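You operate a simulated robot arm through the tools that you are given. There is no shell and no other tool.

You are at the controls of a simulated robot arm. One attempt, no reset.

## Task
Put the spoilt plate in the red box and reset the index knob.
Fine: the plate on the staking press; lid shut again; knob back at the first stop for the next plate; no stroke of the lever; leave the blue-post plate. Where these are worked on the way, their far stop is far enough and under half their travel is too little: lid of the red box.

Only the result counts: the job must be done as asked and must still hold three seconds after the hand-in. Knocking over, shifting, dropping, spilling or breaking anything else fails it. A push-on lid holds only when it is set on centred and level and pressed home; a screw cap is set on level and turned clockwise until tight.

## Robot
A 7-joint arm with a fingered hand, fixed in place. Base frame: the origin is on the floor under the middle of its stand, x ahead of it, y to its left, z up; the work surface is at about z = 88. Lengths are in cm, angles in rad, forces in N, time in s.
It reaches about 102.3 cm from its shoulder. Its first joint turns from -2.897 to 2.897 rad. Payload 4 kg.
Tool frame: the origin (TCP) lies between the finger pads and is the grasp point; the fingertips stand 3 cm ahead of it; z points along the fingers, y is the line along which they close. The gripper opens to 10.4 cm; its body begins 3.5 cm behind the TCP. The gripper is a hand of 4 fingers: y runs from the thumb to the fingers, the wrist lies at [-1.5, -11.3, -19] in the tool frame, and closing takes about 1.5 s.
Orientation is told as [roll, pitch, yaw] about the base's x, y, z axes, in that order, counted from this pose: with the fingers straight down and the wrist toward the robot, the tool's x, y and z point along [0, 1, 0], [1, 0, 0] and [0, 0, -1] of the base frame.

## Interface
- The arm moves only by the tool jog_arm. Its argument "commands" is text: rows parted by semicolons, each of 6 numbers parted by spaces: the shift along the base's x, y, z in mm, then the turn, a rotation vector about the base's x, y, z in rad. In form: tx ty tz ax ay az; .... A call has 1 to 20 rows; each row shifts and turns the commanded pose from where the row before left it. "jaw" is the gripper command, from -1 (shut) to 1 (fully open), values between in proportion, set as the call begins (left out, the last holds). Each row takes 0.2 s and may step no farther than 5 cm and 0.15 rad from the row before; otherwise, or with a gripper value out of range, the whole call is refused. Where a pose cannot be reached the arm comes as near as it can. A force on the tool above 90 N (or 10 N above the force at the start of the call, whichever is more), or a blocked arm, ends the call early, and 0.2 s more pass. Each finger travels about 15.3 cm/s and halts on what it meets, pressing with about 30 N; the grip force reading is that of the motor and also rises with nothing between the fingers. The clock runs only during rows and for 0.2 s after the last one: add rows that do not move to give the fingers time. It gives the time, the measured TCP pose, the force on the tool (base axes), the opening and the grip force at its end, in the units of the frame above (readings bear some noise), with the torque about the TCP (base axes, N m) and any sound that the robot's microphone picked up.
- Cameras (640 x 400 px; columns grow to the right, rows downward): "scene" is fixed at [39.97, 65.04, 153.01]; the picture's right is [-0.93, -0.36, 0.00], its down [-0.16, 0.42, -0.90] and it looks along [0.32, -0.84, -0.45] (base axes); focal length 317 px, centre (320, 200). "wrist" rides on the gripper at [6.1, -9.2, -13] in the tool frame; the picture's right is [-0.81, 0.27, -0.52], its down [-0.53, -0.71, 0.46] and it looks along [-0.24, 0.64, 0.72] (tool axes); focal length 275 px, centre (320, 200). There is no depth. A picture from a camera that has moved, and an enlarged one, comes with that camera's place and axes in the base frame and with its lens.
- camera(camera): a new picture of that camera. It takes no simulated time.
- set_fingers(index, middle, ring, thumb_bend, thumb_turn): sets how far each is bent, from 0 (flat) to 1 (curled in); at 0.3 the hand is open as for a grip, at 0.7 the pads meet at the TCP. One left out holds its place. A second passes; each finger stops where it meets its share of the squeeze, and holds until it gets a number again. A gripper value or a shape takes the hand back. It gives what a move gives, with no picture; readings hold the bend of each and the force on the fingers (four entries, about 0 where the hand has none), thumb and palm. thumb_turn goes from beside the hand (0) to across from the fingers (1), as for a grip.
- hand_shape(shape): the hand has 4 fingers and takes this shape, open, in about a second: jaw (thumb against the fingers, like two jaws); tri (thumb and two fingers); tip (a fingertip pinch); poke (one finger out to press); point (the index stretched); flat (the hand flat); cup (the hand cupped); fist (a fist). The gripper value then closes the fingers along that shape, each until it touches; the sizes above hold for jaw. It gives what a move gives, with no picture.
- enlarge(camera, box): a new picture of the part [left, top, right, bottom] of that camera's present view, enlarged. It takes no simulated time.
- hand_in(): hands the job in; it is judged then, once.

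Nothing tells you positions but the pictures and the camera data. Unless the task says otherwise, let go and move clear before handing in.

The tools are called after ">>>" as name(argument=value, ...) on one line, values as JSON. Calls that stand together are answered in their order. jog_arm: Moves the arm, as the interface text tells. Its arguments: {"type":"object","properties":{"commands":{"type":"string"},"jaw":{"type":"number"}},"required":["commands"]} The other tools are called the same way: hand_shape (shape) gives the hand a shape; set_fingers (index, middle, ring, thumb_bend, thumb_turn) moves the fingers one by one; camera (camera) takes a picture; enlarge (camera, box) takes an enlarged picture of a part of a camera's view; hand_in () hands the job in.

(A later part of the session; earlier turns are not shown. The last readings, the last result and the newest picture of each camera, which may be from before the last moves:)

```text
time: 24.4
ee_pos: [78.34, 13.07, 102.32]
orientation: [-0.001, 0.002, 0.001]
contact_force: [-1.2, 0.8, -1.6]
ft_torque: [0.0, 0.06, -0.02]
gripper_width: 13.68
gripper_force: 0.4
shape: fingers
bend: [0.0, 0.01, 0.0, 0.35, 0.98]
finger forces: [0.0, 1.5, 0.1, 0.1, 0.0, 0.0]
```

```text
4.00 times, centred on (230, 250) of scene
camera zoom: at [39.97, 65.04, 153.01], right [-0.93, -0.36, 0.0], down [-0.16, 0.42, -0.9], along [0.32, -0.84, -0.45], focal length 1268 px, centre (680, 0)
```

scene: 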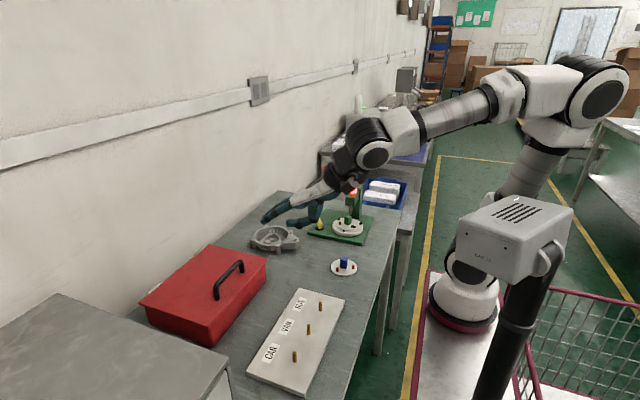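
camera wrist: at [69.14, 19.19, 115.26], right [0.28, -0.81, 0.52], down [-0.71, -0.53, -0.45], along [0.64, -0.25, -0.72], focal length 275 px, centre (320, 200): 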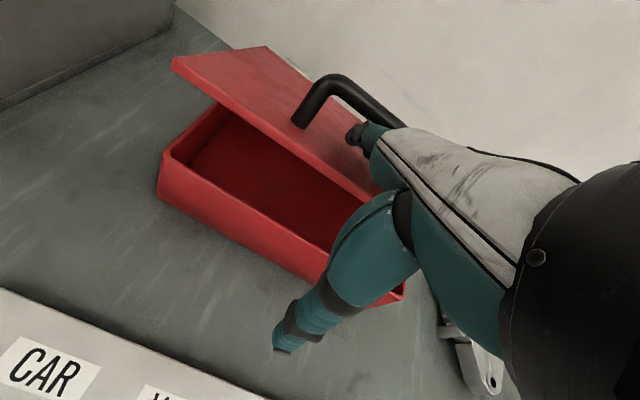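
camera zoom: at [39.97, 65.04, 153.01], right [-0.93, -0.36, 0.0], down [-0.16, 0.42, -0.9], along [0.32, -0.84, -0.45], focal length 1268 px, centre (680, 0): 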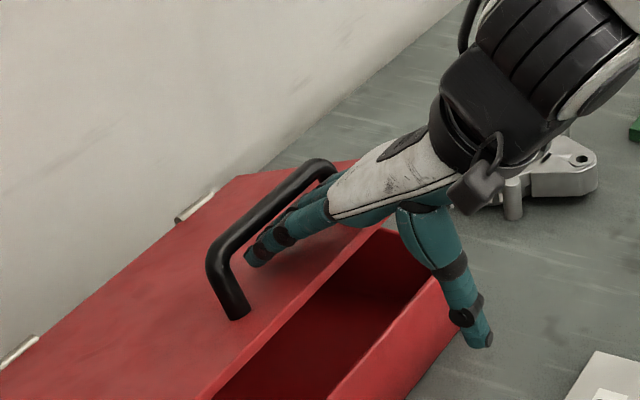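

Only a couple of newtons now. Continue along the arc toward ~50°, beginning to rotate the hand nose-down with the lid.

>>> jog_arm(commands="8.4 0 6.5 0 0 0;8.4 0 6.5 0 0 0;8.4 0 6.5 0 0 0;9 0 6 0 0 0;9 0 6 0 0 0;9 0 6 0 0 0;7.1 0 9.2 0 0.047 0;7.1 0 9.2 0 0.047 0;7.1 0 9.2 0 0.047 0;0 0 0 0 0 0")

>>> camera(camera="wrist")

>>> camera(camera="scene")

```text
time: 26.6
ee_pos: [85.8, 13.03, 108.7]
orientation: [-0.002, 0.144, 0.0]
contact_force: [-1.7, 0.1, -1.3]
ft_torque: [0.0, 0.07, 0.0]
gripper_width: 13.69
gripper_force: 0.4
shape: fingers
bend: [0.0, 0.0, 0.0, 0.35, 0.98]
finger forces: [0.0, 1.6, 0.1, 0.0, 0.1, 0.1]
```

```text
taken
camera wrist: at [78.39, 19.21, 123.0], right [0.35, -0.81, 0.47], down [-0.77, -0.53, -0.35], along [0.54, -0.24, -0.81], focal length 275 px, centre (320, 200)
```

wrist: 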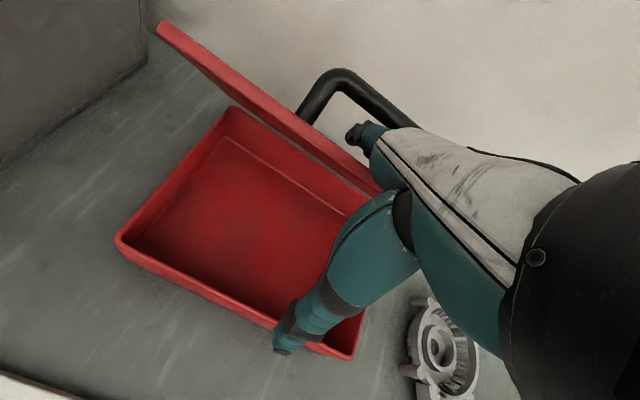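

```text
taken
```

scene: 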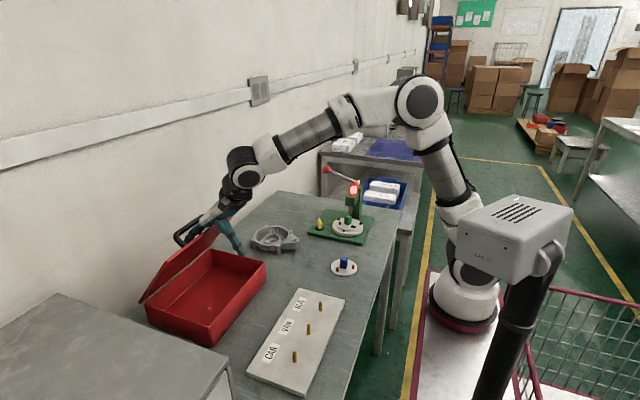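

The lid is at about 50° and the box interior is visible and empty. I'll continue to about 80°.

>>> jog_arm(commands="8.5 0 7.8 0 0.0465 0;8.5 0 7.8 0 0.0465 0;8.5 0 7.8 0 0.0465 0;9.5 0 6.1 0 0.0465 0;9.5 0 6.1 0 0.0465 0;9.5 0 6.1 0 0.0465 0;10.3 0 4.5 0 0.0465 0;10.3 0 4.5 0 0.0465 0;10.3 0 4.5 0 0.0465 0;0 0 0 0 0 0")

>>> camera(camera="wrist")

>>> enlarge(camera="scene", box=[120, 100, 320, 350])

```text
time: 28.8
ee_pos: [94.27, 13.01, 114.14]
orientation: [-0.002, 0.56, -0.001]
contact_force: [-1.0, -0.1, -0.4]
ft_torque: [-0.01, -0.03, -0.02]
gripper_width: 13.7
gripper_force: 0.5
shape: fingers
bend: [0.0, 0.0, 0.0, 0.35, 0.98]
finger forces: [0.0, 0.7, 0.1, 0.0, 0.0, 0.0]
```

```text
taken
camera wrist: at [93.32, 19.22, 130.19], right [0.51, -0.81, 0.29], down [-0.85, -0.53, -0.01], along [0.16, -0.24, -0.96], focal length 275 px, centre (320, 200)
```

wrist: 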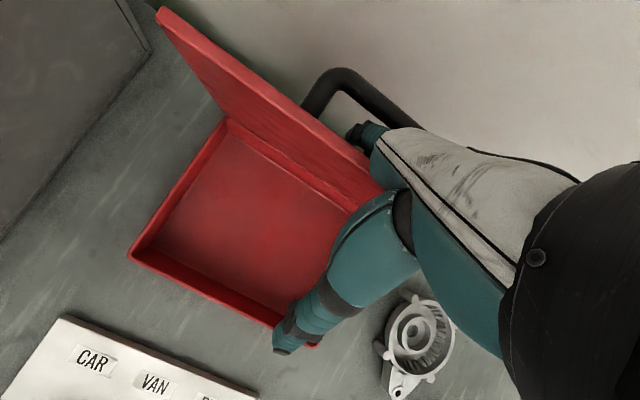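

```text
1.60 times, centred on (220, 225) of scene
camera zoom: at [39.97, 65.04, 153.01], right [-0.93, -0.36, 0.0], down [-0.16, 0.42, -0.9], along [0.32, -0.84, -0.45], focal length 507 px, centre (480, 160)
```

zoom: 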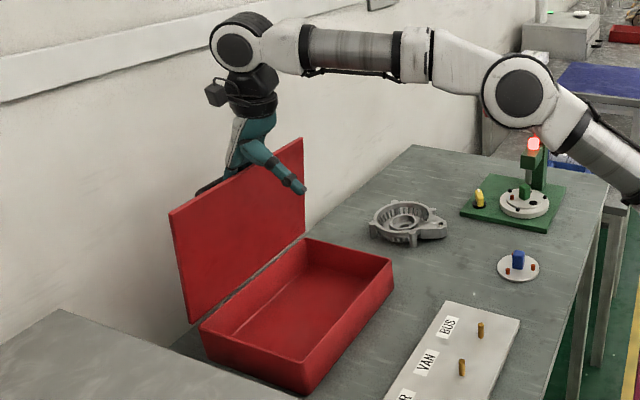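

About 80° open and still light forces. I'll push on gently toward the far stop.

>>> jog_arm(commands="9 0 3 0 0.0465 0;9 0 2 0 0.0465 0;9 0 2 0 0.0465 0;0 0 0 0 0 0")

>>> enlarge(camera="scene", box=[120, 100, 320, 350])

>>> camera(camera="wrist")

```text
time: 29.8
ee_pos: [94.02, 12.27, 114.38]
orientation: [-0.001, 0.7, 0.002]
contact_force: [0.9, -0.3, 0.5]
ft_torque: [0.01, -0.01, -0.01]
gripper_width: 13.7
gripper_force: 0.7
shape: fingers
bend: [0.0, 0.0, 0.0, 0.35, 0.98]
finger forces: [0.6, 0.0, 0.0, 0.0, 0.0, 0.0]
out of reach, approached as far as the arm can: row 2, 3
```

```text
1.60 times, centred on (220, 225) of scene
camera zoom: at [39.97, 65.04, 153.01], right [-0.93, -0.36, 0.0], down [-0.16, 0.42, -0.9], along [0.32, -0.84, -0.45], focal length 507 px, centre (480, 160)
```

zoom: 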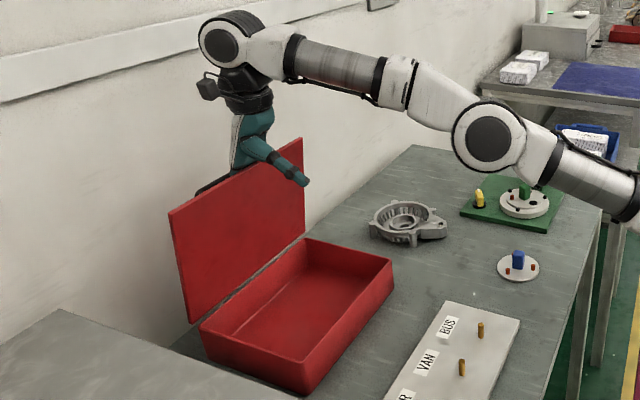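

```text
taken
camera wrist: at [95.12, 18.48, 130.45], right [0.54, -0.81, 0.22], down [-0.84, -0.53, 0.11], along [0.03, -0.24, -0.97], focal length 275 px, centre (320, 200)
```

wrist: 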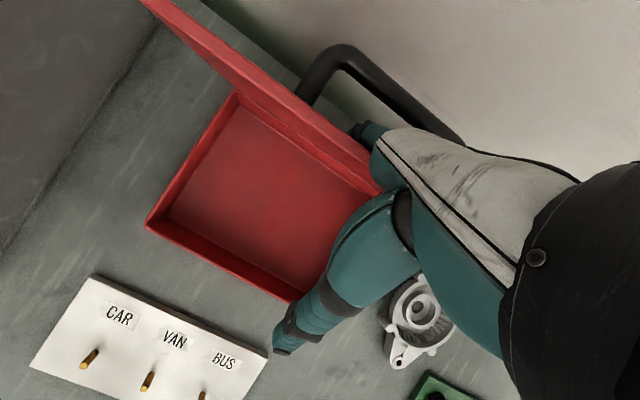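

The arm is at its reach limit there, with the lid standing at about 80° and almost no force on the fingers. I'll withdraw the fingers upward slowly to see whether the lid holds by itself.

>>> jog_arm(commands="-1 0 10 0 0 0;-1 0 10 0 0 0;-1 0 10 0 0 0;0 0 0 0 0 0")

>>> enlarge(camera="scene", box=[120, 100, 320, 350])

>>> camera(camera="wrist")

```text
time: 30.8
ee_pos: [92.74, 11.92, 117.38]
orientation: [-0.002, 0.7, 0.0]
contact_force: [0.6, 1.4, -0.8]
ft_torque: [0.04, 0.03, 0.08]
gripper_width: 13.75
gripper_force: 0.6
shape: fingers
bend: [0.0, 0.0, 0.0, 0.35, 0.98]
finger forces: [0.3, 0.0, 1.2, 0.0, 0.1, 0.0]
out of reach, approached as far as the arm can: row 1, 2, 3
```

```text
1.60 times, centred on (220, 225) of scene
camera zoom: at [39.97, 65.04, 153.01], right [-0.93, -0.36, 0.0], down [-0.16, 0.42, -0.9], along [0.32, -0.84, -0.45], focal length 507 px, centre (480, 160)
```

zoom: 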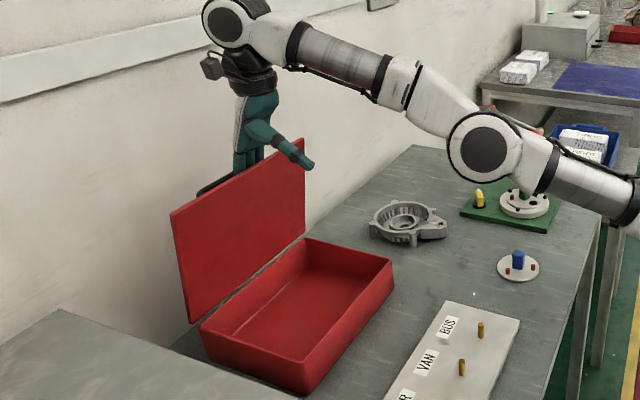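

```text
taken
camera wrist: at [93.98, 18.13, 133.23], right [0.54, -0.81, 0.22], down [-0.84, -0.53, 0.11], along [0.03, -0.24, -0.97], focal length 275 px, centre (320, 200)
```

wrist: 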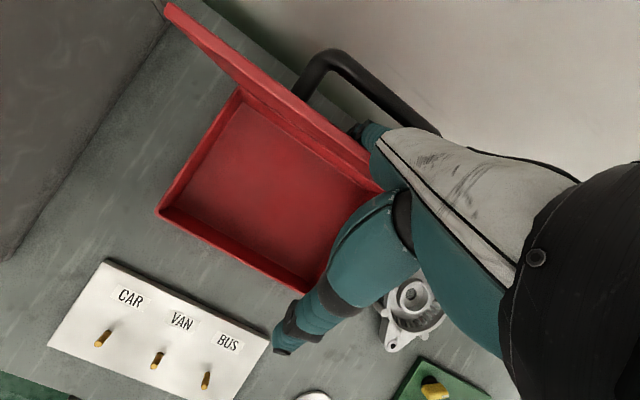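

The lid holds at about 80° by itself and the fingers only graze it. I'll keep withdrawing upward, easing the command back inside the reach limit.

>>> jog_arm(commands="-5 0 12 0 0 0;-5 0 12 0 0 0;-8 0 12 0 0 0;0 0 0 0 0 0")

>>> enlarge(camera="scene", box=[120, 100, 320, 350])

>>> camera(camera="wrist")

```text
time: 31.8
ee_pos: [90.94, 11.9, 120.89]
orientation: [-0.001, 0.698, -0.001]
contact_force: [1.2, -0.2, -0.7]
ft_torque: [0.02, -0.06, -0.01]
gripper_width: 13.85
gripper_force: 0.8
shape: fingers
bend: [0.0, 0.0, 0.0, 0.35, 0.98]
finger forces: [0.7, 0.0, 0.0, 0.0, 0.0, 0.1]
```

```text
1.60 times, centred on (220, 225) of scene
camera zoom: at [39.97, 65.04, 153.01], right [-0.93, -0.36, 0.0], down [-0.16, 0.42, -0.9], along [0.32, -0.84, -0.45], focal length 507 px, centre (480, 160)
```

zoom: 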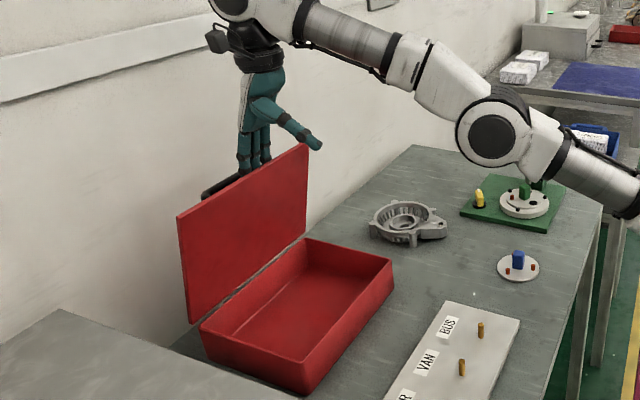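

```text
taken
camera wrist: at [92.11, 18.05, 136.78], right [0.54, -0.81, 0.22], down [-0.84, -0.53, 0.11], along [0.03, -0.24, -0.97], focal length 275 px, centre (320, 200)
```

wrist: 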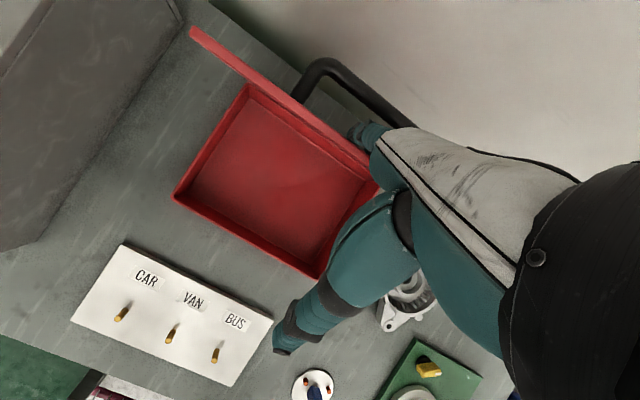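

The tips are almost clear of the lid edge; a few more centimetres straight up.

>>> jog_arm(commands="2 0 12 0 0 0;0 0 12 0 0 0;0 0 12 0 0 0;0 0 0 0 0 0")

>>> enlarge(camera="scene", box=[120, 100, 320, 350])

```text
time: 32.8
ee_pos: [90.99, 11.84, 120.83]
orientation: [0.0, 0.696, 0.0]
contact_force: [0.8, -0.3, -0.1]
ft_torque: [-0.03, -0.03, 0.01]
gripper_width: 13.82
gripper_force: 0.1
shape: fingers
bend: [0.0, 0.0, 0.0, 0.35, 0.98]
finger forces: [0.4, 0.0, 0.0, 0.0, 0.0, 0.0]
out of reach, approached as far as the arm can: row 1, 2, 3
```

```text
1.60 times, centred on (220, 225) of scene
camera zoom: at [39.97, 65.04, 153.01], right [-0.93, -0.36, 0.0], down [-0.16, 0.42, -0.9], along [0.32, -0.84, -0.45], focal length 507 px, centre (480, 160)
```

zoom: 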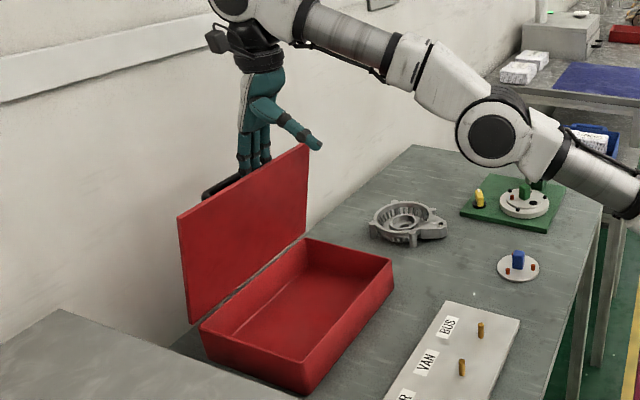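

The lid is friction-held, so I'll slide off diagonally back and up, which may nudge it a couple of degrees.

>>> jog_arm(commands="-5 0 12 0 0 0;-5 0 12 0 0 0;-5 0 12 0 0 0;0 0 0 0 0 0")

>>> enlarge(camera="scene", box=[120, 100, 320, 350])

>>> camera(camera="wrist")

```text
time: 33.8
ee_pos: [89.65, 11.81, 123.04]
orientation: [-0.002, 0.699, 0.0]
contact_force: [0.7, 0.5, -0.1]
ft_torque: [0.0, 0.0, -0.04]
gripper_width: 13.77
gripper_force: 0.0
shape: fingers
bend: [0.0, 0.0, 0.0, 0.35, 0.98]
finger forces: [0.2, 0.5, 0.0, 0.0, 0.0, 0.0]
out of reach, approached as far as the arm can: row 1, 3
```

```text
1.60 times, centred on (220, 225) of scene
camera zoom: at [39.97, 65.04, 153.01], right [-0.93, -0.36, 0.0], down [-0.16, 0.42, -0.9], along [0.32, -0.84, -0.45], focal length 507 px, centre (480, 160)
```

zoom: 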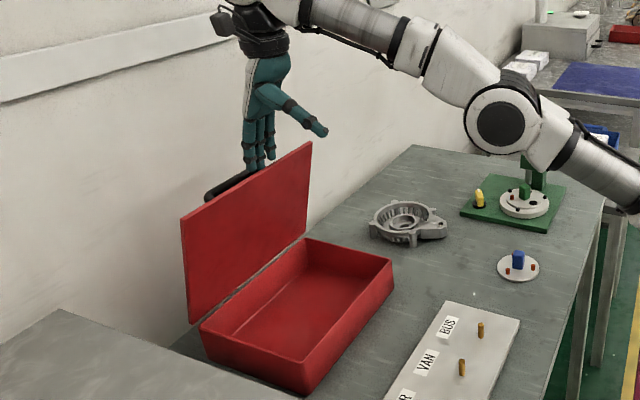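

```text
taken
camera wrist: at [90.79, 17.93, 138.95], right [0.54, -0.81, 0.22], down [-0.84, -0.53, 0.11], along [0.03, -0.24, -0.97], focal length 275 px, centre (320, 200)
```

wrist: 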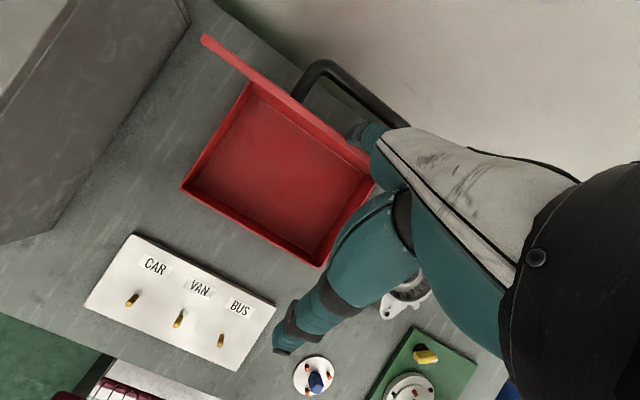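

Nearly clear; one more diagonal retreat.

>>> jog_arm(commands="-8 0 12 0 0 0;-10 0 12 0 0 0;-20 0 12 0 0 0;-30 0 10 0 0 0;0 0 0 0 0 0")

>>> enlarge(camera="scene", box=[120, 100, 320, 350])

>>> camera(camera="wrist")

```text
time: 35.0
ee_pos: [82.78, 11.93, 127.49]
orientation: [-0.001, 0.699, 0.0]
contact_force: [-0.4, 0.3, -0.6]
ft_torque: [0.0, 0.02, 0.02]
gripper_width: 13.75
gripper_force: 0.1
shape: fingers
bend: [0.0, 0.0, 0.0, 0.35, 0.98]
finger forces: [0.0, 0.0, 0.0, 0.0, 0.0, 0.1]
```

```text
1.60 times, centred on (220, 225) of scene
camera zoom: at [39.97, 65.04, 153.01], right [-0.93, -0.36, 0.0], down [-0.16, 0.42, -0.9], along [0.32, -0.84, -0.45], focal length 507 px, centre (480, 160)
```

zoom: 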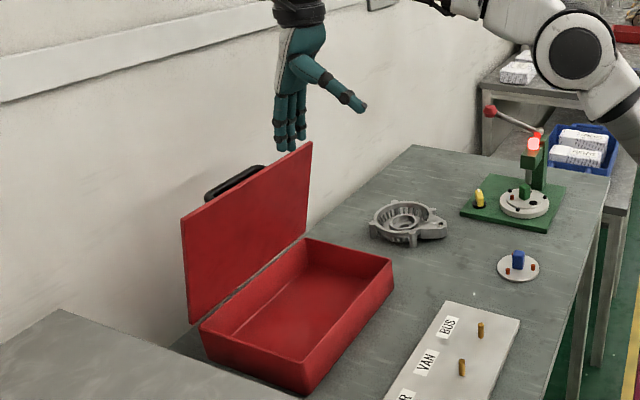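

```text
taken
camera wrist: at [84.02, 18.0, 143.55], right [0.54, -0.81, 0.22], down [-0.84, -0.53, 0.11], along [0.03, -0.24, -0.97], focal length 275 px, centre (320, 200)
```

wrist: 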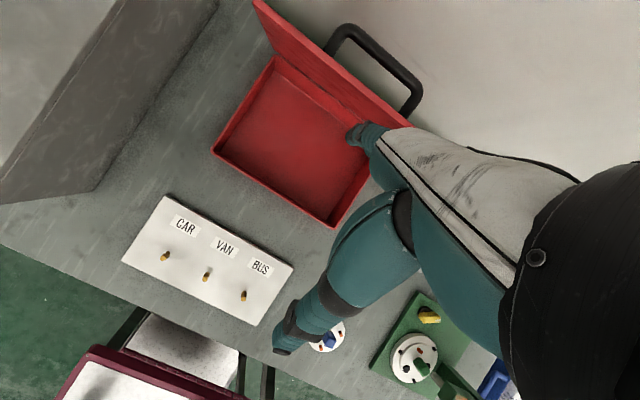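

The hand is clear and the lid stays open at ~75° on its own. Next I'll return to the default orientation near the scene camera and test the fingertip pinch in the air, to know exactly where index and thumb meet.

>>> jog_arm(commands="-40 10 10 0 -0.14 0;-40 10 10 0 -0.14 0;-40 10 0 0 -0.14 0;-40 10 0 0 -0.14 0;-40 20 0 0 -0.14 0;-40 25 0 0 0 0;-40 25 0 0 0 0;-20 20 0 0 0 0;0 0 0 0 0 0")

>>> hand_shape(shape="tip")

>>> jog_arm(commands="0 0 0 0 0 0;0 0 0 0 0 0;0 0 0 0 0 0;0 0 0 0 0 0;0 0 0 0 0 0;0 0 0 0 0 0", jaw=-0.6)

>>> camera(camera="scene")

>>> camera(camera="wrist")

```text
time: 37.0
ee_pos: [52.82, 24.89, 129.7]
orientation: [-0.001, 0.001, -0.001]
contact_force: [0.7, 0.2, -0.6]
ft_torque: [0.01, 0.0, 0.02]
gripper_width: 13.73
gripper_force: 0.2
shape: fingers
bend: [0.0, 0.0, 0.0, 0.35, 0.98]
finger forces: [0.1, 0.1, 0.0, 0.0, 0.1, 0.0]
```

```text
time: 37.9
ee_pos: [52.86, 24.78, 129.6]
orientation: [-0.002, 0.002, 0.001]
contact_force: [0.0, -0.2, -0.3]
ft_torque: [0.01, 0.0, 0.0]
gripper_width: 10.37
gripper_force: 0.1
shape: tip
bend: [0.3, 0.98, 0.99, 0.3, 0.98]
finger forces: [0.0, 0.0, 0.1, 0.0, 0.0, 0.0]
```

```text
time: 39.3
ee_pos: [52.85, 24.83, 129.69]
orientation: [-0.002, 0.0, 0.0]
contact_force: [0.4, 0.0, -0.4]
ft_torque: [-0.01, 0.03, 0.01]
gripper_width: 2.12
gripper_force: 0.1
shape: tip
bend: [0.72, 0.98, 0.99, 0.74, 1.0]
finger forces: [0.1, 0.1, 0.0, 0.0, 0.0, 0.0]
```

```text
taken
```

scene: 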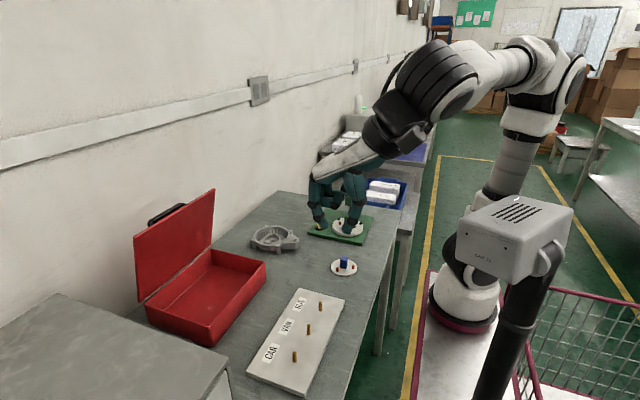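

```text
taken
camera wrist: at [43.52, 30.98, 142.75], right [0.27, -0.81, 0.52], down [-0.71, -0.53, -0.45], along [0.65, -0.25, -0.72], focal length 275 px, centre (320, 200)
```

wrist: 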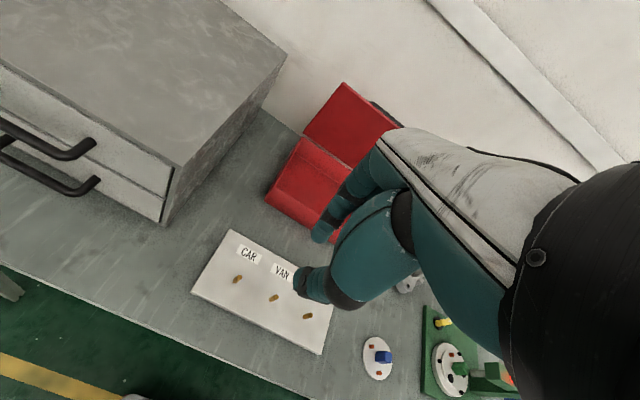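

>>> enlarge(camera="scene", box=[290, 130, 400, 240])

>>> enlarge(camera="wrist", box=[270, 160, 430, 320])

>>> jog_arm(commands="0 0 0 0 0 0;0 0 0 0 0 0;0 0 0 0 0 0;0 0 0 0 0 0", jaw=-1)

>>> enlarge(camera="scene", box=[290, 130, 400, 240])

>>> enlarge(camera="wrist", box=[270, 160, 430, 320])

```text
3.64 times, centred on (345, 185) of scene
camera zoom: at [39.97, 65.04, 153.01], right [-0.93, -0.36, 0.0], down [-0.16, 0.42, -0.9], along [0.32, -0.84, -0.45], focal length 1153 px, centre (229, 254)
```

zoom: 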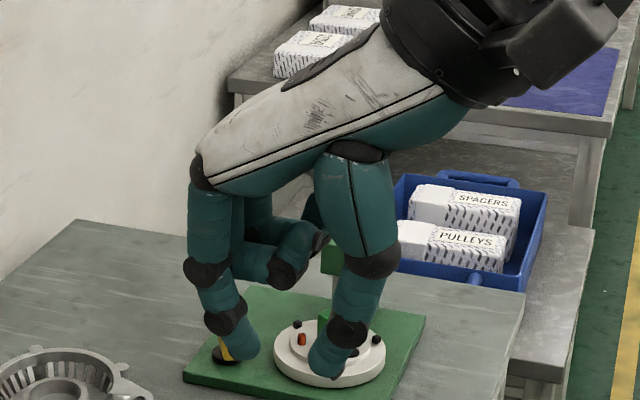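

```text
2.50 times, centred on (350, 240) of wrist
camera zoom: at [43.52, 30.98, 142.75], right [0.27, -0.81, 0.52], down [-0.71, -0.53, -0.45], along [0.65, -0.25, -0.72], focal length 688 px, centre (245, 100)
```

zoom: 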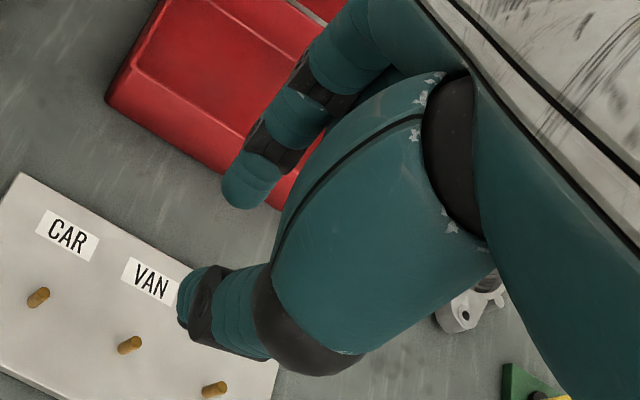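

```text
time: 40.3
ee_pos: [52.95, 24.85, 129.69]
orientation: [-0.002, 0.0, 0.002]
contact_force: [0.3, -0.7, 0.0]
ft_torque: [0.0, -0.02, -0.02]
gripper_width: 0.02
gripper_force: 29.8
shape: tip
bend: [0.7, 1.0, 1.0, 0.53, 1.0]
finger forces: [0.0, 0.0, 0.1, 0.0, 0.0, 0.1]
```

```text
3.64 times, centred on (345, 185) of scene
camera zoom: at [39.97, 65.04, 153.01], right [-0.93, -0.36, 0.0], down [-0.16, 0.42, -0.9], along [0.32, -0.84, -0.45], focal length 1153 px, centre (229, 254)
```

zoom: 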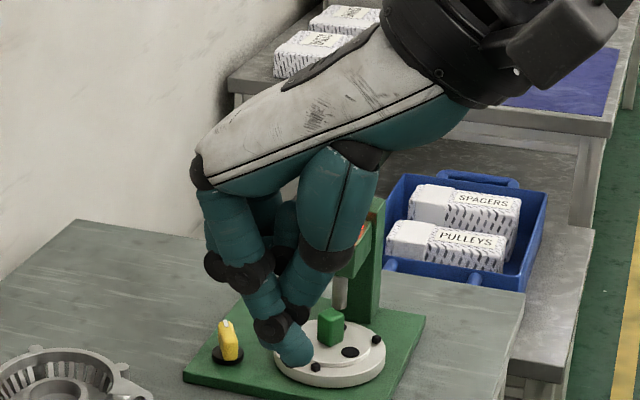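

```text
2.50 times, centred on (350, 240) of wrist
camera zoom: at [43.52, 30.98, 142.75], right [0.27, -0.81, 0.52], down [-0.71, -0.53, -0.45], along [0.65, -0.25, -0.72], focal length 688 px, centre (245, 100)
```

zoom: 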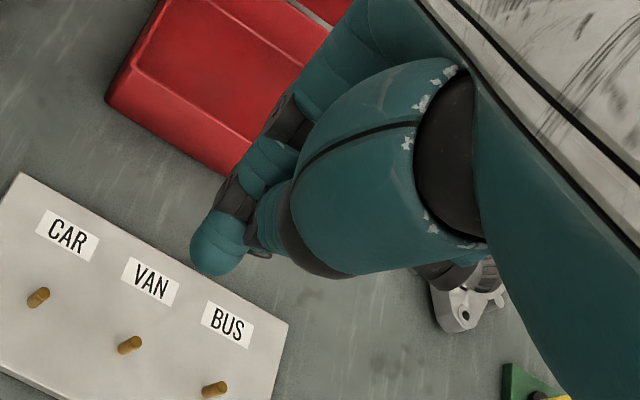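

The fingertip pinch meets neatly about 2–3 cm ahead of the TCP with index and thumb aligned. I'll approach the green post from the +y side with the hand tilted about 60°, pinching the two faces clear of the press head; first move over there and take on that orientation up high.

>>> jog_arm(commands="20 -45 0 0 0 0;20 -45 0 0 0 0;20 -45 -10 0 0 0;20 -45 -10 0 0 0;20 -45 -10 0 0 -0.131;20 -45 -10 0 0 -0.131;20 -45 -10 0 0 -0.131;20 -45 -10 0 0 -0.131;20 -45 -10 0 0 0;10 -25 -10 0 0 0;0 0 0 0 0 0", jaw=0)

>>> camera(camera="wrist")

>>> camera(camera="scene")

```text
refused: row 3 steps farther than a row can; nothing moved
```

```text
taken
camera wrist: at [43.52, 30.98, 142.75], right [0.27, -0.81, 0.52], down [-0.71, -0.53, -0.45], along [0.65, -0.25, -0.72], focal length 275 px, centre (320, 200)
```

wrist: 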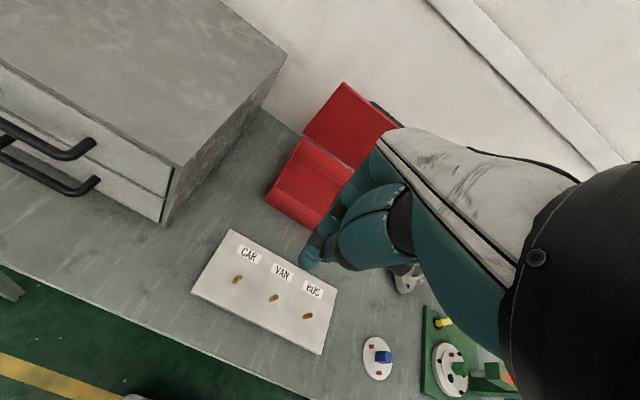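

```text
taken
```

scene: 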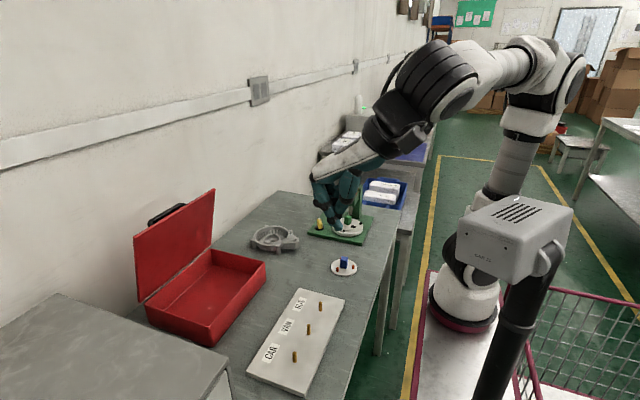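

The rows were too long; I'll use shorter steps.

>>> jog_arm(commands="15 -38 -5 0 0 0;15 -38 -5 0 0 0;15 -38 -5 0 0 0;15 -38 -5 0 0 0;15 -38 -5 0 0 -0.131;15 -38 -5 0 0 -0.131;15 -38 -5 0 0 -0.131;15 -38 -5 0 0 -0.131;15 -38 -5 0 0 0;15 -38 -5 0 0 0;15 -38 -5 0 0 0;15 -38 -5 0 0 0;0 0 0 0 0 0", jaw=0)

>>> camera(camera="wrist")

>>> camera(camera="scene")

```text
time: 43.1
ee_pos: [70.69, -20.87, 123.62]
orientation: [-0.004, 0.001, -0.525]
contact_force: [-0.5, -0.3, 0.3]
ft_torque: [0.01, -0.02, 0.05]
gripper_width: 5.18
gripper_force: 0.0
shape: tip
bend: [0.73, 0.98, 0.99, 0.7, 1.0]
finger forces: [0.1, 0.0, 0.0, 0.1, 0.0, 0.0]
```

```text
taken
camera wrist: at [65.77, -10.89, 136.74], right [-0.17, -0.84, 0.52], down [-0.88, -0.1, -0.45], along [0.44, -0.54, -0.72], focal length 275 px, centre (320, 200)
```

wrist: 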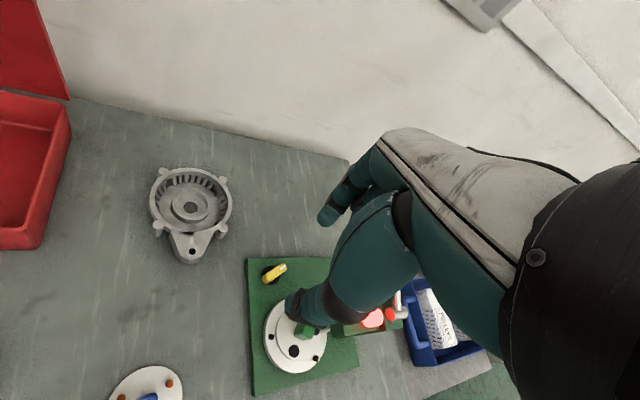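

```text
taken
```

scene: 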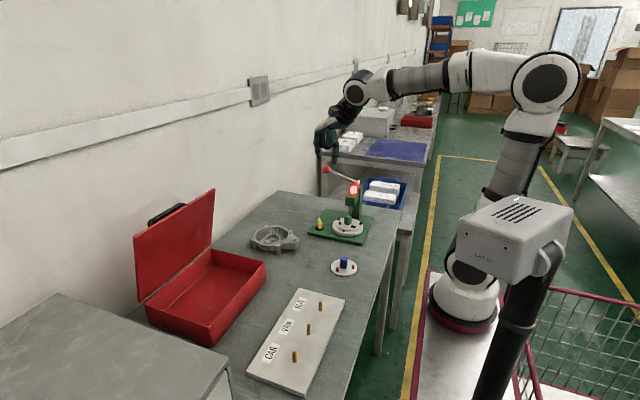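

Good view of the press from here. I'll measure the post, plate and head positions in this view.

>>> enlarge(camera="wrist", box=[240, 250, 370, 400])

>>> enlarge(camera="wrist", box=[280, 310, 340, 350])

```text
2.67 times, centred on (305, 325) of wrist
camera zoom: at [65.77, -10.89, 136.74], right [-0.17, -0.84, 0.52], down [-0.88, -0.1, -0.45], along [0.44, -0.54, -0.72], focal length 734 px, centre (360, -133)
```

zoom: 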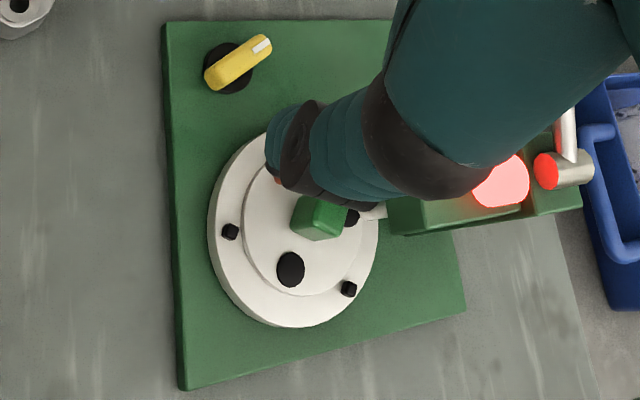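

```text
10.00 times, centred on (310, 330) of wrist
camera zoom: at [65.77, -10.89, 136.74], right [-0.17, -0.84, 0.52], down [-0.88, -0.1, -0.45], along [0.44, -0.54, -0.72], focal length 2753 px, centre (420, -1100)
```

zoom: 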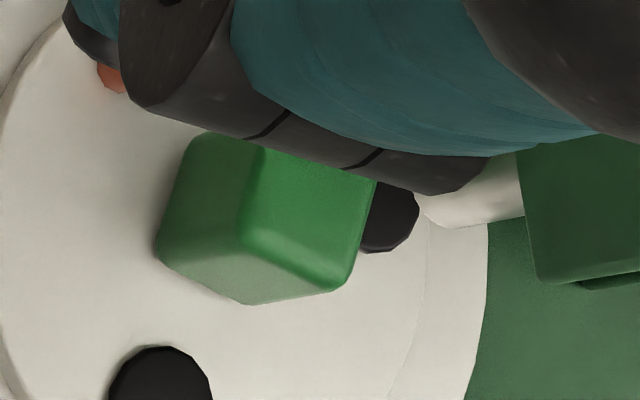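

The post centre is near (67.05, −34.95) with faces at about −28°. Now I'll tilt the hand 60° (coming from the +y side) while still high and clear.

>>> jog_arm(commands="0 0 0 -0.1134 0.0655 0;0 0 0 -0.1134 0.0655 0;0 0 0 -0.1134 0.0655 0;0 0 0 -0.1134 0.0655 0;0 0 0 -0.1134 0.0655 0;0 0 0 -0.1134 0.0655 0;0 0 0 -0.1134 0.0655 0;0 0 0 -0.1134 0.0655 0;0 0 0 0 0 0")

>>> camera(camera="wrist")

>>> camera(camera="scene")

```text
time: 45.1
ee_pos: [70.74, -20.87, 123.6]
orientation: [-1.049, -0.002, -0.524]
contact_force: [0.0, 0.0, 0.0]
ft_torque: [0.02, 0.02, -0.02]
gripper_width: 5.19
gripper_force: 0.0
shape: tip
bend: [0.73, 0.98, 0.99, 0.7, 1.0]
finger forces: [0.1, 0.0, 0.0, 0.0, 0.0, 0.0]
```

```text
taken
camera wrist: at [69.85, -3.74, 124.86], right [0.26, -0.1, 0.96], down [-0.95, -0.21, 0.24], along [0.18, -0.97, -0.15], focal length 275 px, centre (320, 200)
```

wrist: 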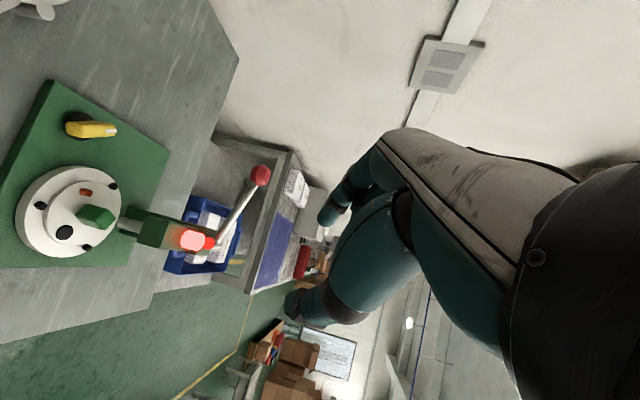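

```text
taken
```

scene: 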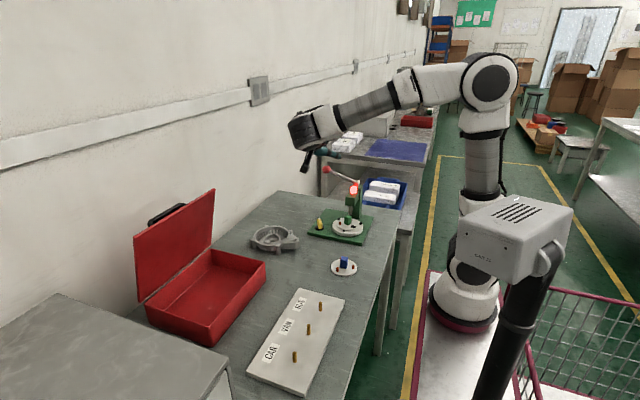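

The tilt works and the camera now has a clear view of the press. I'll move to a pre-grasp point on the approach line, about 16 cm back, then refine.

>>> jog_arm(commands="8 -1 -42 0 0 0;8 -1 -42 0 0 0;8 -1 -42 0 0 0;8 -1 -42 0 0 0;8 -1 -42 0 0 0;0 0 0 0 0 0")

>>> camera(camera="wrist")

>>> camera(camera="scene")

```text
time: 46.5
ee_pos: [74.69, -21.26, 102.57]
orientation: [-1.05, -0.001, -0.523]
contact_force: [-0.2, 0.6, -0.5]
ft_torque: [-0.03, -0.02, 0.02]
gripper_width: 5.18
gripper_force: 0.0
shape: tip
bend: [0.73, 0.98, 0.99, 0.7, 1.0]
finger forces: [0.0, 0.1, 0.0, 0.0, 0.0, 0.0]
```

```text
taken
camera wrist: at [73.86, -4.23, 103.79], right [0.26, -0.1, 0.96], down [-0.95, -0.22, 0.23], along [0.18, -0.97, -0.15], focal length 275 px, centre (320, 200)
```

wrist: 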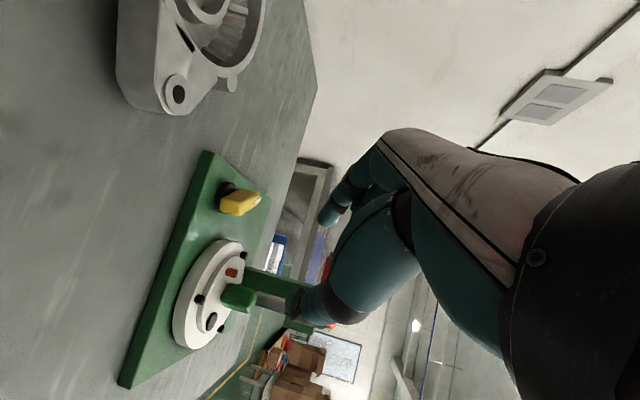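

```text
taken
```

scene: 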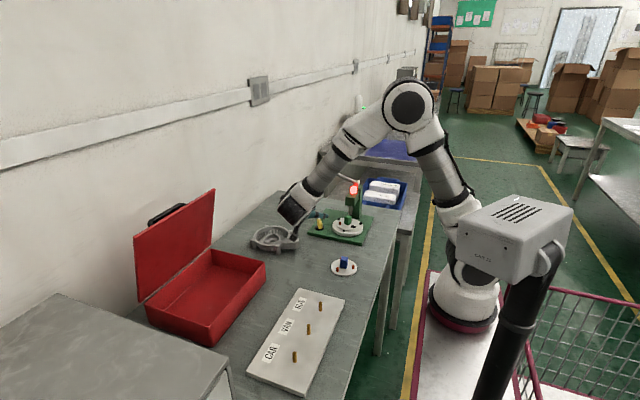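

>>> enlarge(camera="wrist", box=[160, 230, 340, 360])

>>> enlarge(camera="scene", box=[240, 150, 380, 260])

```text
3.08 times, centred on (250, 295) of wrist
camera zoom: at [73.86, -4.23, 103.79], right [0.26, -0.1, 0.96], down [-0.95, -0.22, 0.23], along [0.18, -0.97, -0.15], focal length 847 px, centre (535, -92)
```

zoom: 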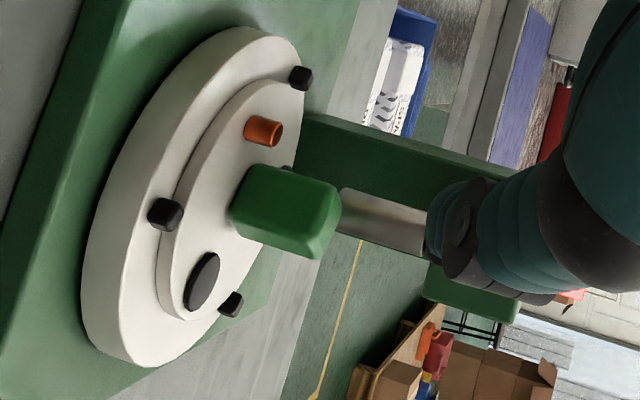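

```text
3.64 times, centred on (310, 205) of scene
camera zoom: at [39.97, 65.04, 153.01], right [-0.93, -0.36, 0.0], down [-0.16, 0.42, -0.9], along [0.32, -0.84, -0.45], focal length 1153 px, centre (356, 182)
```

zoom: 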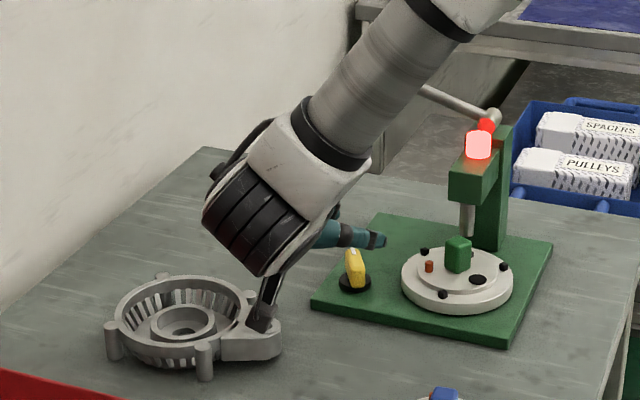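

Consistent estimates: post centre (67, −34.95), top z≈94.9. I'll advance along the approach line to about 6 cm short of the grasp and re-check.

>>> jog_arm(commands="-10.5 -19.2 -12.7 0 0 0;-10.5 -19.2 -12.7 0 0 0;-10.5 -19.2 -12.7 0 0 0;-10.5 -19.2 -12.7 0 0 0;0 0 0 0 0 0")

>>> camera(camera="wrist")

>>> enlarge(camera="scene", box=[280, 160, 390, 250])

```text
time: 47.7
ee_pos: [70.55, -29.05, 97.54]
orientation: [-1.048, 0.001, -0.523]
contact_force: [0.1, 0.0, -0.7]
ft_torque: [0.04, 0.0, 0.01]
gripper_width: 5.17
gripper_force: 0.1
shape: tip
bend: [0.73, 0.98, 0.99, 0.7, 1.0]
finger forces: [0.0, 0.0, 0.0, 0.0, 0.1, 0.0]
```

```text
taken
camera wrist: at [69.63, -12.02, 98.74], right [0.26, -0.1, 0.96], down [-0.95, -0.22, 0.23], along [0.18, -0.97, -0.15], focal length 275 px, centre (320, 200)
```

wrist: 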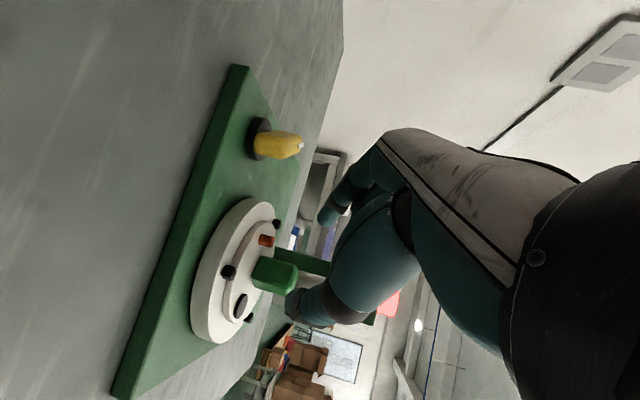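

```text
4.44 times, centred on (335, 205) of scene
camera zoom: at [39.97, 65.04, 153.01], right [-0.93, -0.36, 0.0], down [-0.16, 0.42, -0.9], along [0.32, -0.84, -0.45], focal length 1409 px, centre (253, 178)
```

zoom: 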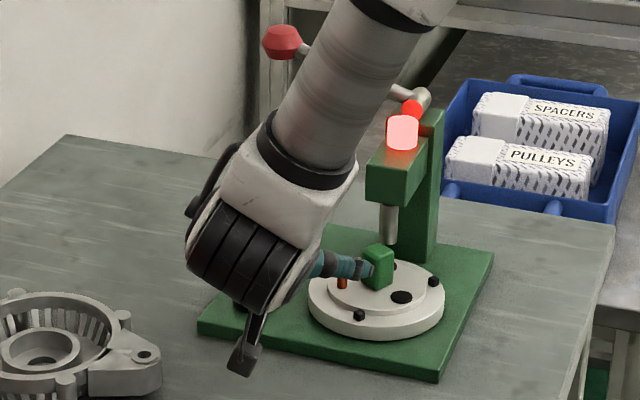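

Alignment matches the prediction. Advancing the last ~6 cm so the open fingertips straddle the post.

>>> jog_arm(commands="-6.5 -11.2 -7.5 0 0 0;-6.5 -11.2 -7.5 0 0 0;-6.5 -11.2 -7.5 0 0 0;-5 -8 -6 0 0 0;0 0 0 0 0 0")

>>> camera(camera="wrist")

>>> enlarge(camera="scene", box=[310, 180, 390, 250])

```text
time: 48.9
ee_pos: [68.05, -33.16, 94.76]
orientation: [-1.049, 0.0, -0.523]
contact_force: [-0.1, 0.7, -0.6]
ft_torque: [0.02, 0.04, -0.03]
gripper_width: 5.2
gripper_force: 0.1
shape: tip
bend: [0.73, 0.98, 0.99, 0.7, 1.0]
finger forces: [0.0, 0.0, 0.0, 0.0, 0.0, 0.0]
```

```text
taken
camera wrist: at [67.17, -16.14, 95.96], right [0.26, -0.1, 0.96], down [-0.95, -0.22, 0.23], along [0.18, -0.97, -0.15], focal length 275 px, centre (320, 200)
```

wrist: 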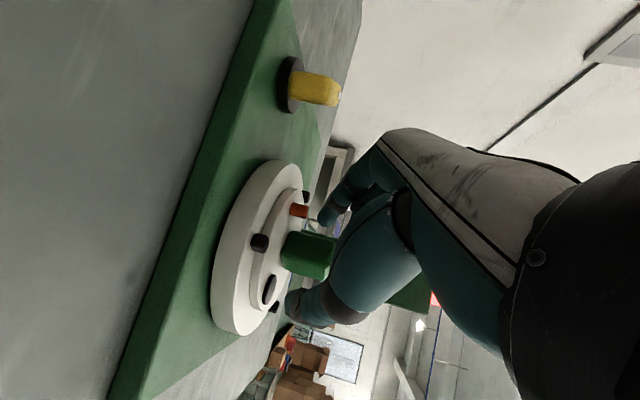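

```text
5.71 times, centred on (350, 215) of scene
camera zoom: at [39.97, 65.04, 153.01], right [-0.93, -0.36, 0.0], down [-0.16, 0.42, -0.9], along [0.32, -0.84, -0.45], focal length 1812 px, centre (149, 114)
```

zoom: 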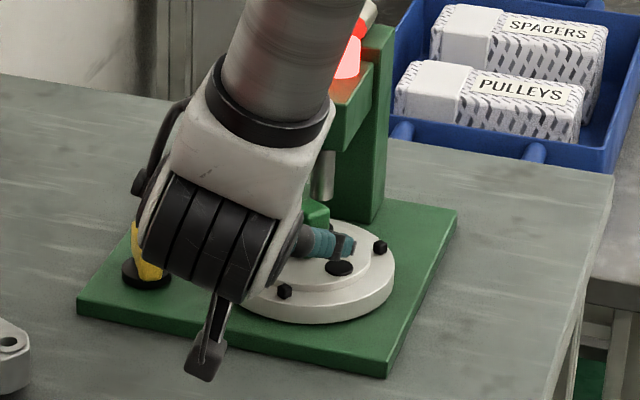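

>>> enlarge(camera="wrist", box=[240, 170, 400, 330])

```text
2.50 times, centred on (320, 250) of wrist
camera zoom: at [67.17, -16.14, 95.96], right [0.26, -0.1, 0.96], down [-0.95, -0.22, 0.23], along [0.18, -0.97, -0.15], focal length 688 px, centre (320, 75)
```

zoom: 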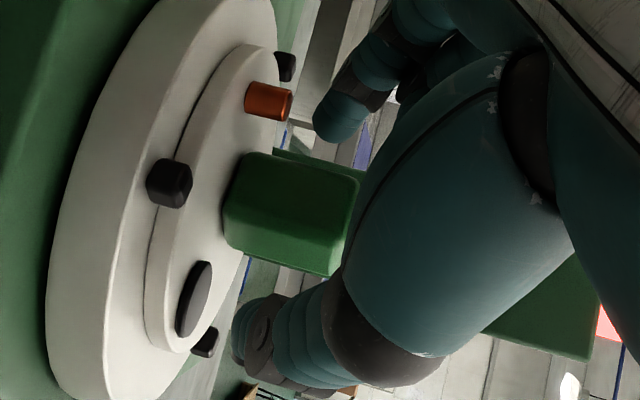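

The post sits centred between index and thumb. I'll advance a little more for pad contact and close the pinch.

>>> jog_arm(commands="-3 -5.2 -3 0 0 0;0 0 0 0 0 0")

>>> jog_arm(commands="0 0 0 0 0 0;0 0 0 0 0 0;0 0 0 0 0 0;0 0 0 0 0 0;0 0 0 0 0 0;0 0 0 0 0 0;0 0 0 0 0 0", jaw=-1)

>>> enlarge(camera="wrist", box=[240, 170, 400, 330])

>>> enlarge(camera="scene", box=[310, 180, 390, 250])

```text
time: 49.5
ee_pos: [67.72, -33.65, 94.47]
orientation: [-1.05, 0.001, -0.523]
contact_force: [-0.1, -0.3, -1.1]
ft_torque: [-0.02, 0.03, 0.03]
gripper_width: 5.15
gripper_force: 0.1
shape: tip
bend: [0.73, 0.98, 0.99, 0.7, 1.0]
finger forces: [0.1, 0.1, 0.0, 0.1, 0.0, 0.0]
```

```text
time: 51.1
ee_pos: [67.82, -33.72, 94.47]
orientation: [-1.052, 0.0, -0.524]
contact_force: [-0.3, -0.2, -0.4]
ft_torque: [-0.04, -0.01, 0.01]
gripper_width: 1.56
gripper_force: 30.3
shape: tip
bend: [0.72, 1.0, 1.0, 0.74, 1.0]
finger forces: [27.0, 0.0, 0.0, 0.1, 27.2, 0.0]
```

```text
2.50 times, centred on (320, 250) of wrist
camera zoom: at [66.87, -16.62, 95.67], right [0.26, -0.1, 0.96], down [-0.95, -0.22, 0.23], along [0.18, -0.97, -0.15], focal length 688 px, centre (320, 75)
```

zoom: 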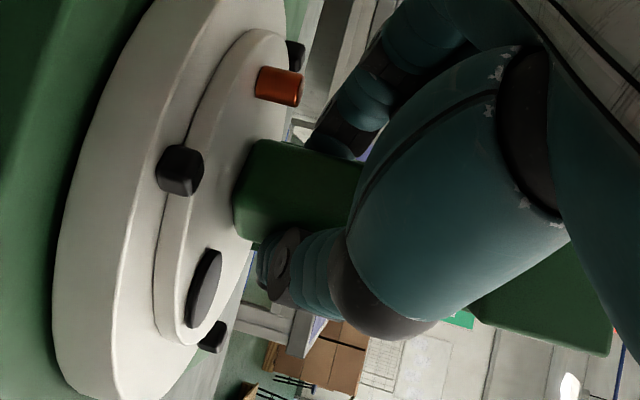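

```text
5.71 times, centred on (350, 215) of scene
camera zoom: at [39.97, 65.04, 153.01], right [-0.93, -0.36, 0.0], down [-0.16, 0.42, -0.9], along [0.32, -0.84, -0.45], focal length 1812 px, centre (149, 114)
```

zoom: 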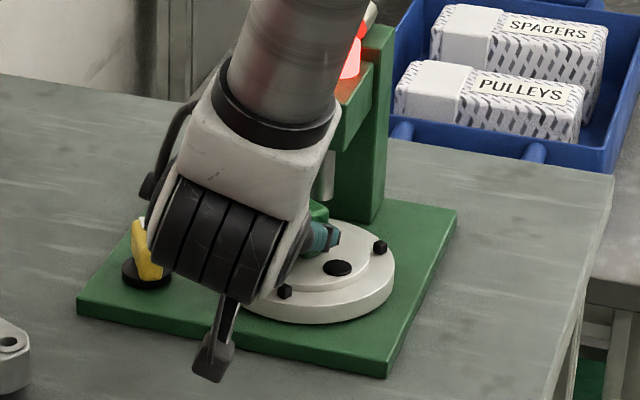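

Firm pinch: 27 N on both index and thumb at width 1.56 cm. I'll lift gently by 1.2 cm and check the plate comes up level.

>>> jog_arm(commands="0 0 4 0 0 0;0 0 4 0 0 0;0 0 4 0 0 0;0 0 0 0 0 0")

>>> enlarge(camera="wrist", box=[240, 170, 400, 330])

>>> enlarge(camera="scene", box=[310, 180, 390, 250])

```text
time: 52.1
ee_pos: [67.73, -33.74, 95.61]
orientation: [-1.049, 0.0, -0.523]
contact_force: [0.3, -0.3, -1.5]
ft_torque: [0.02, -0.02, -0.02]
gripper_width: 1.55
gripper_force: 29.7
shape: tip
bend: [0.72, 1.0, 1.0, 0.74, 1.0]
finger forces: [27.1, 0.0, 0.0, 0.0, 27.1, 0.0]
```

```text
2.50 times, centred on (320, 250) of wrist
camera zoom: at [66.86, -16.63, 96.84], right [0.26, -0.1, 0.96], down [-0.95, -0.21, 0.23], along [0.18, -0.97, -0.15], focal length 688 px, centre (320, 75)
```

zoom: 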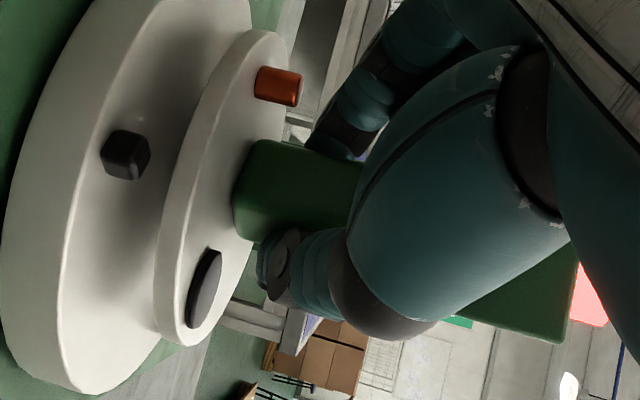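

```text
5.71 times, centred on (350, 215) of scene
camera zoom: at [39.97, 65.04, 153.01], right [-0.93, -0.36, 0.0], down [-0.16, 0.42, -0.9], along [0.32, -0.84, -0.45], focal length 1812 px, centre (149, 114)
```

zoom: 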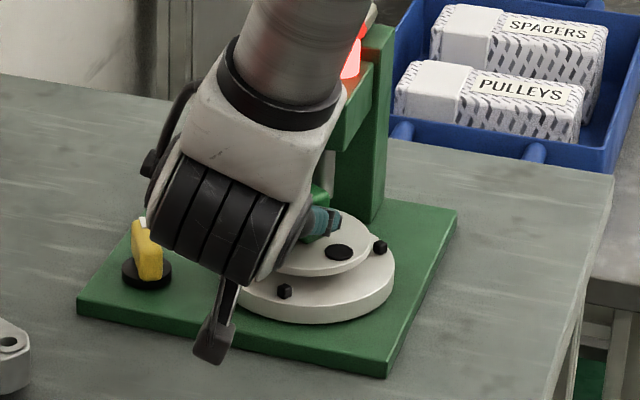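

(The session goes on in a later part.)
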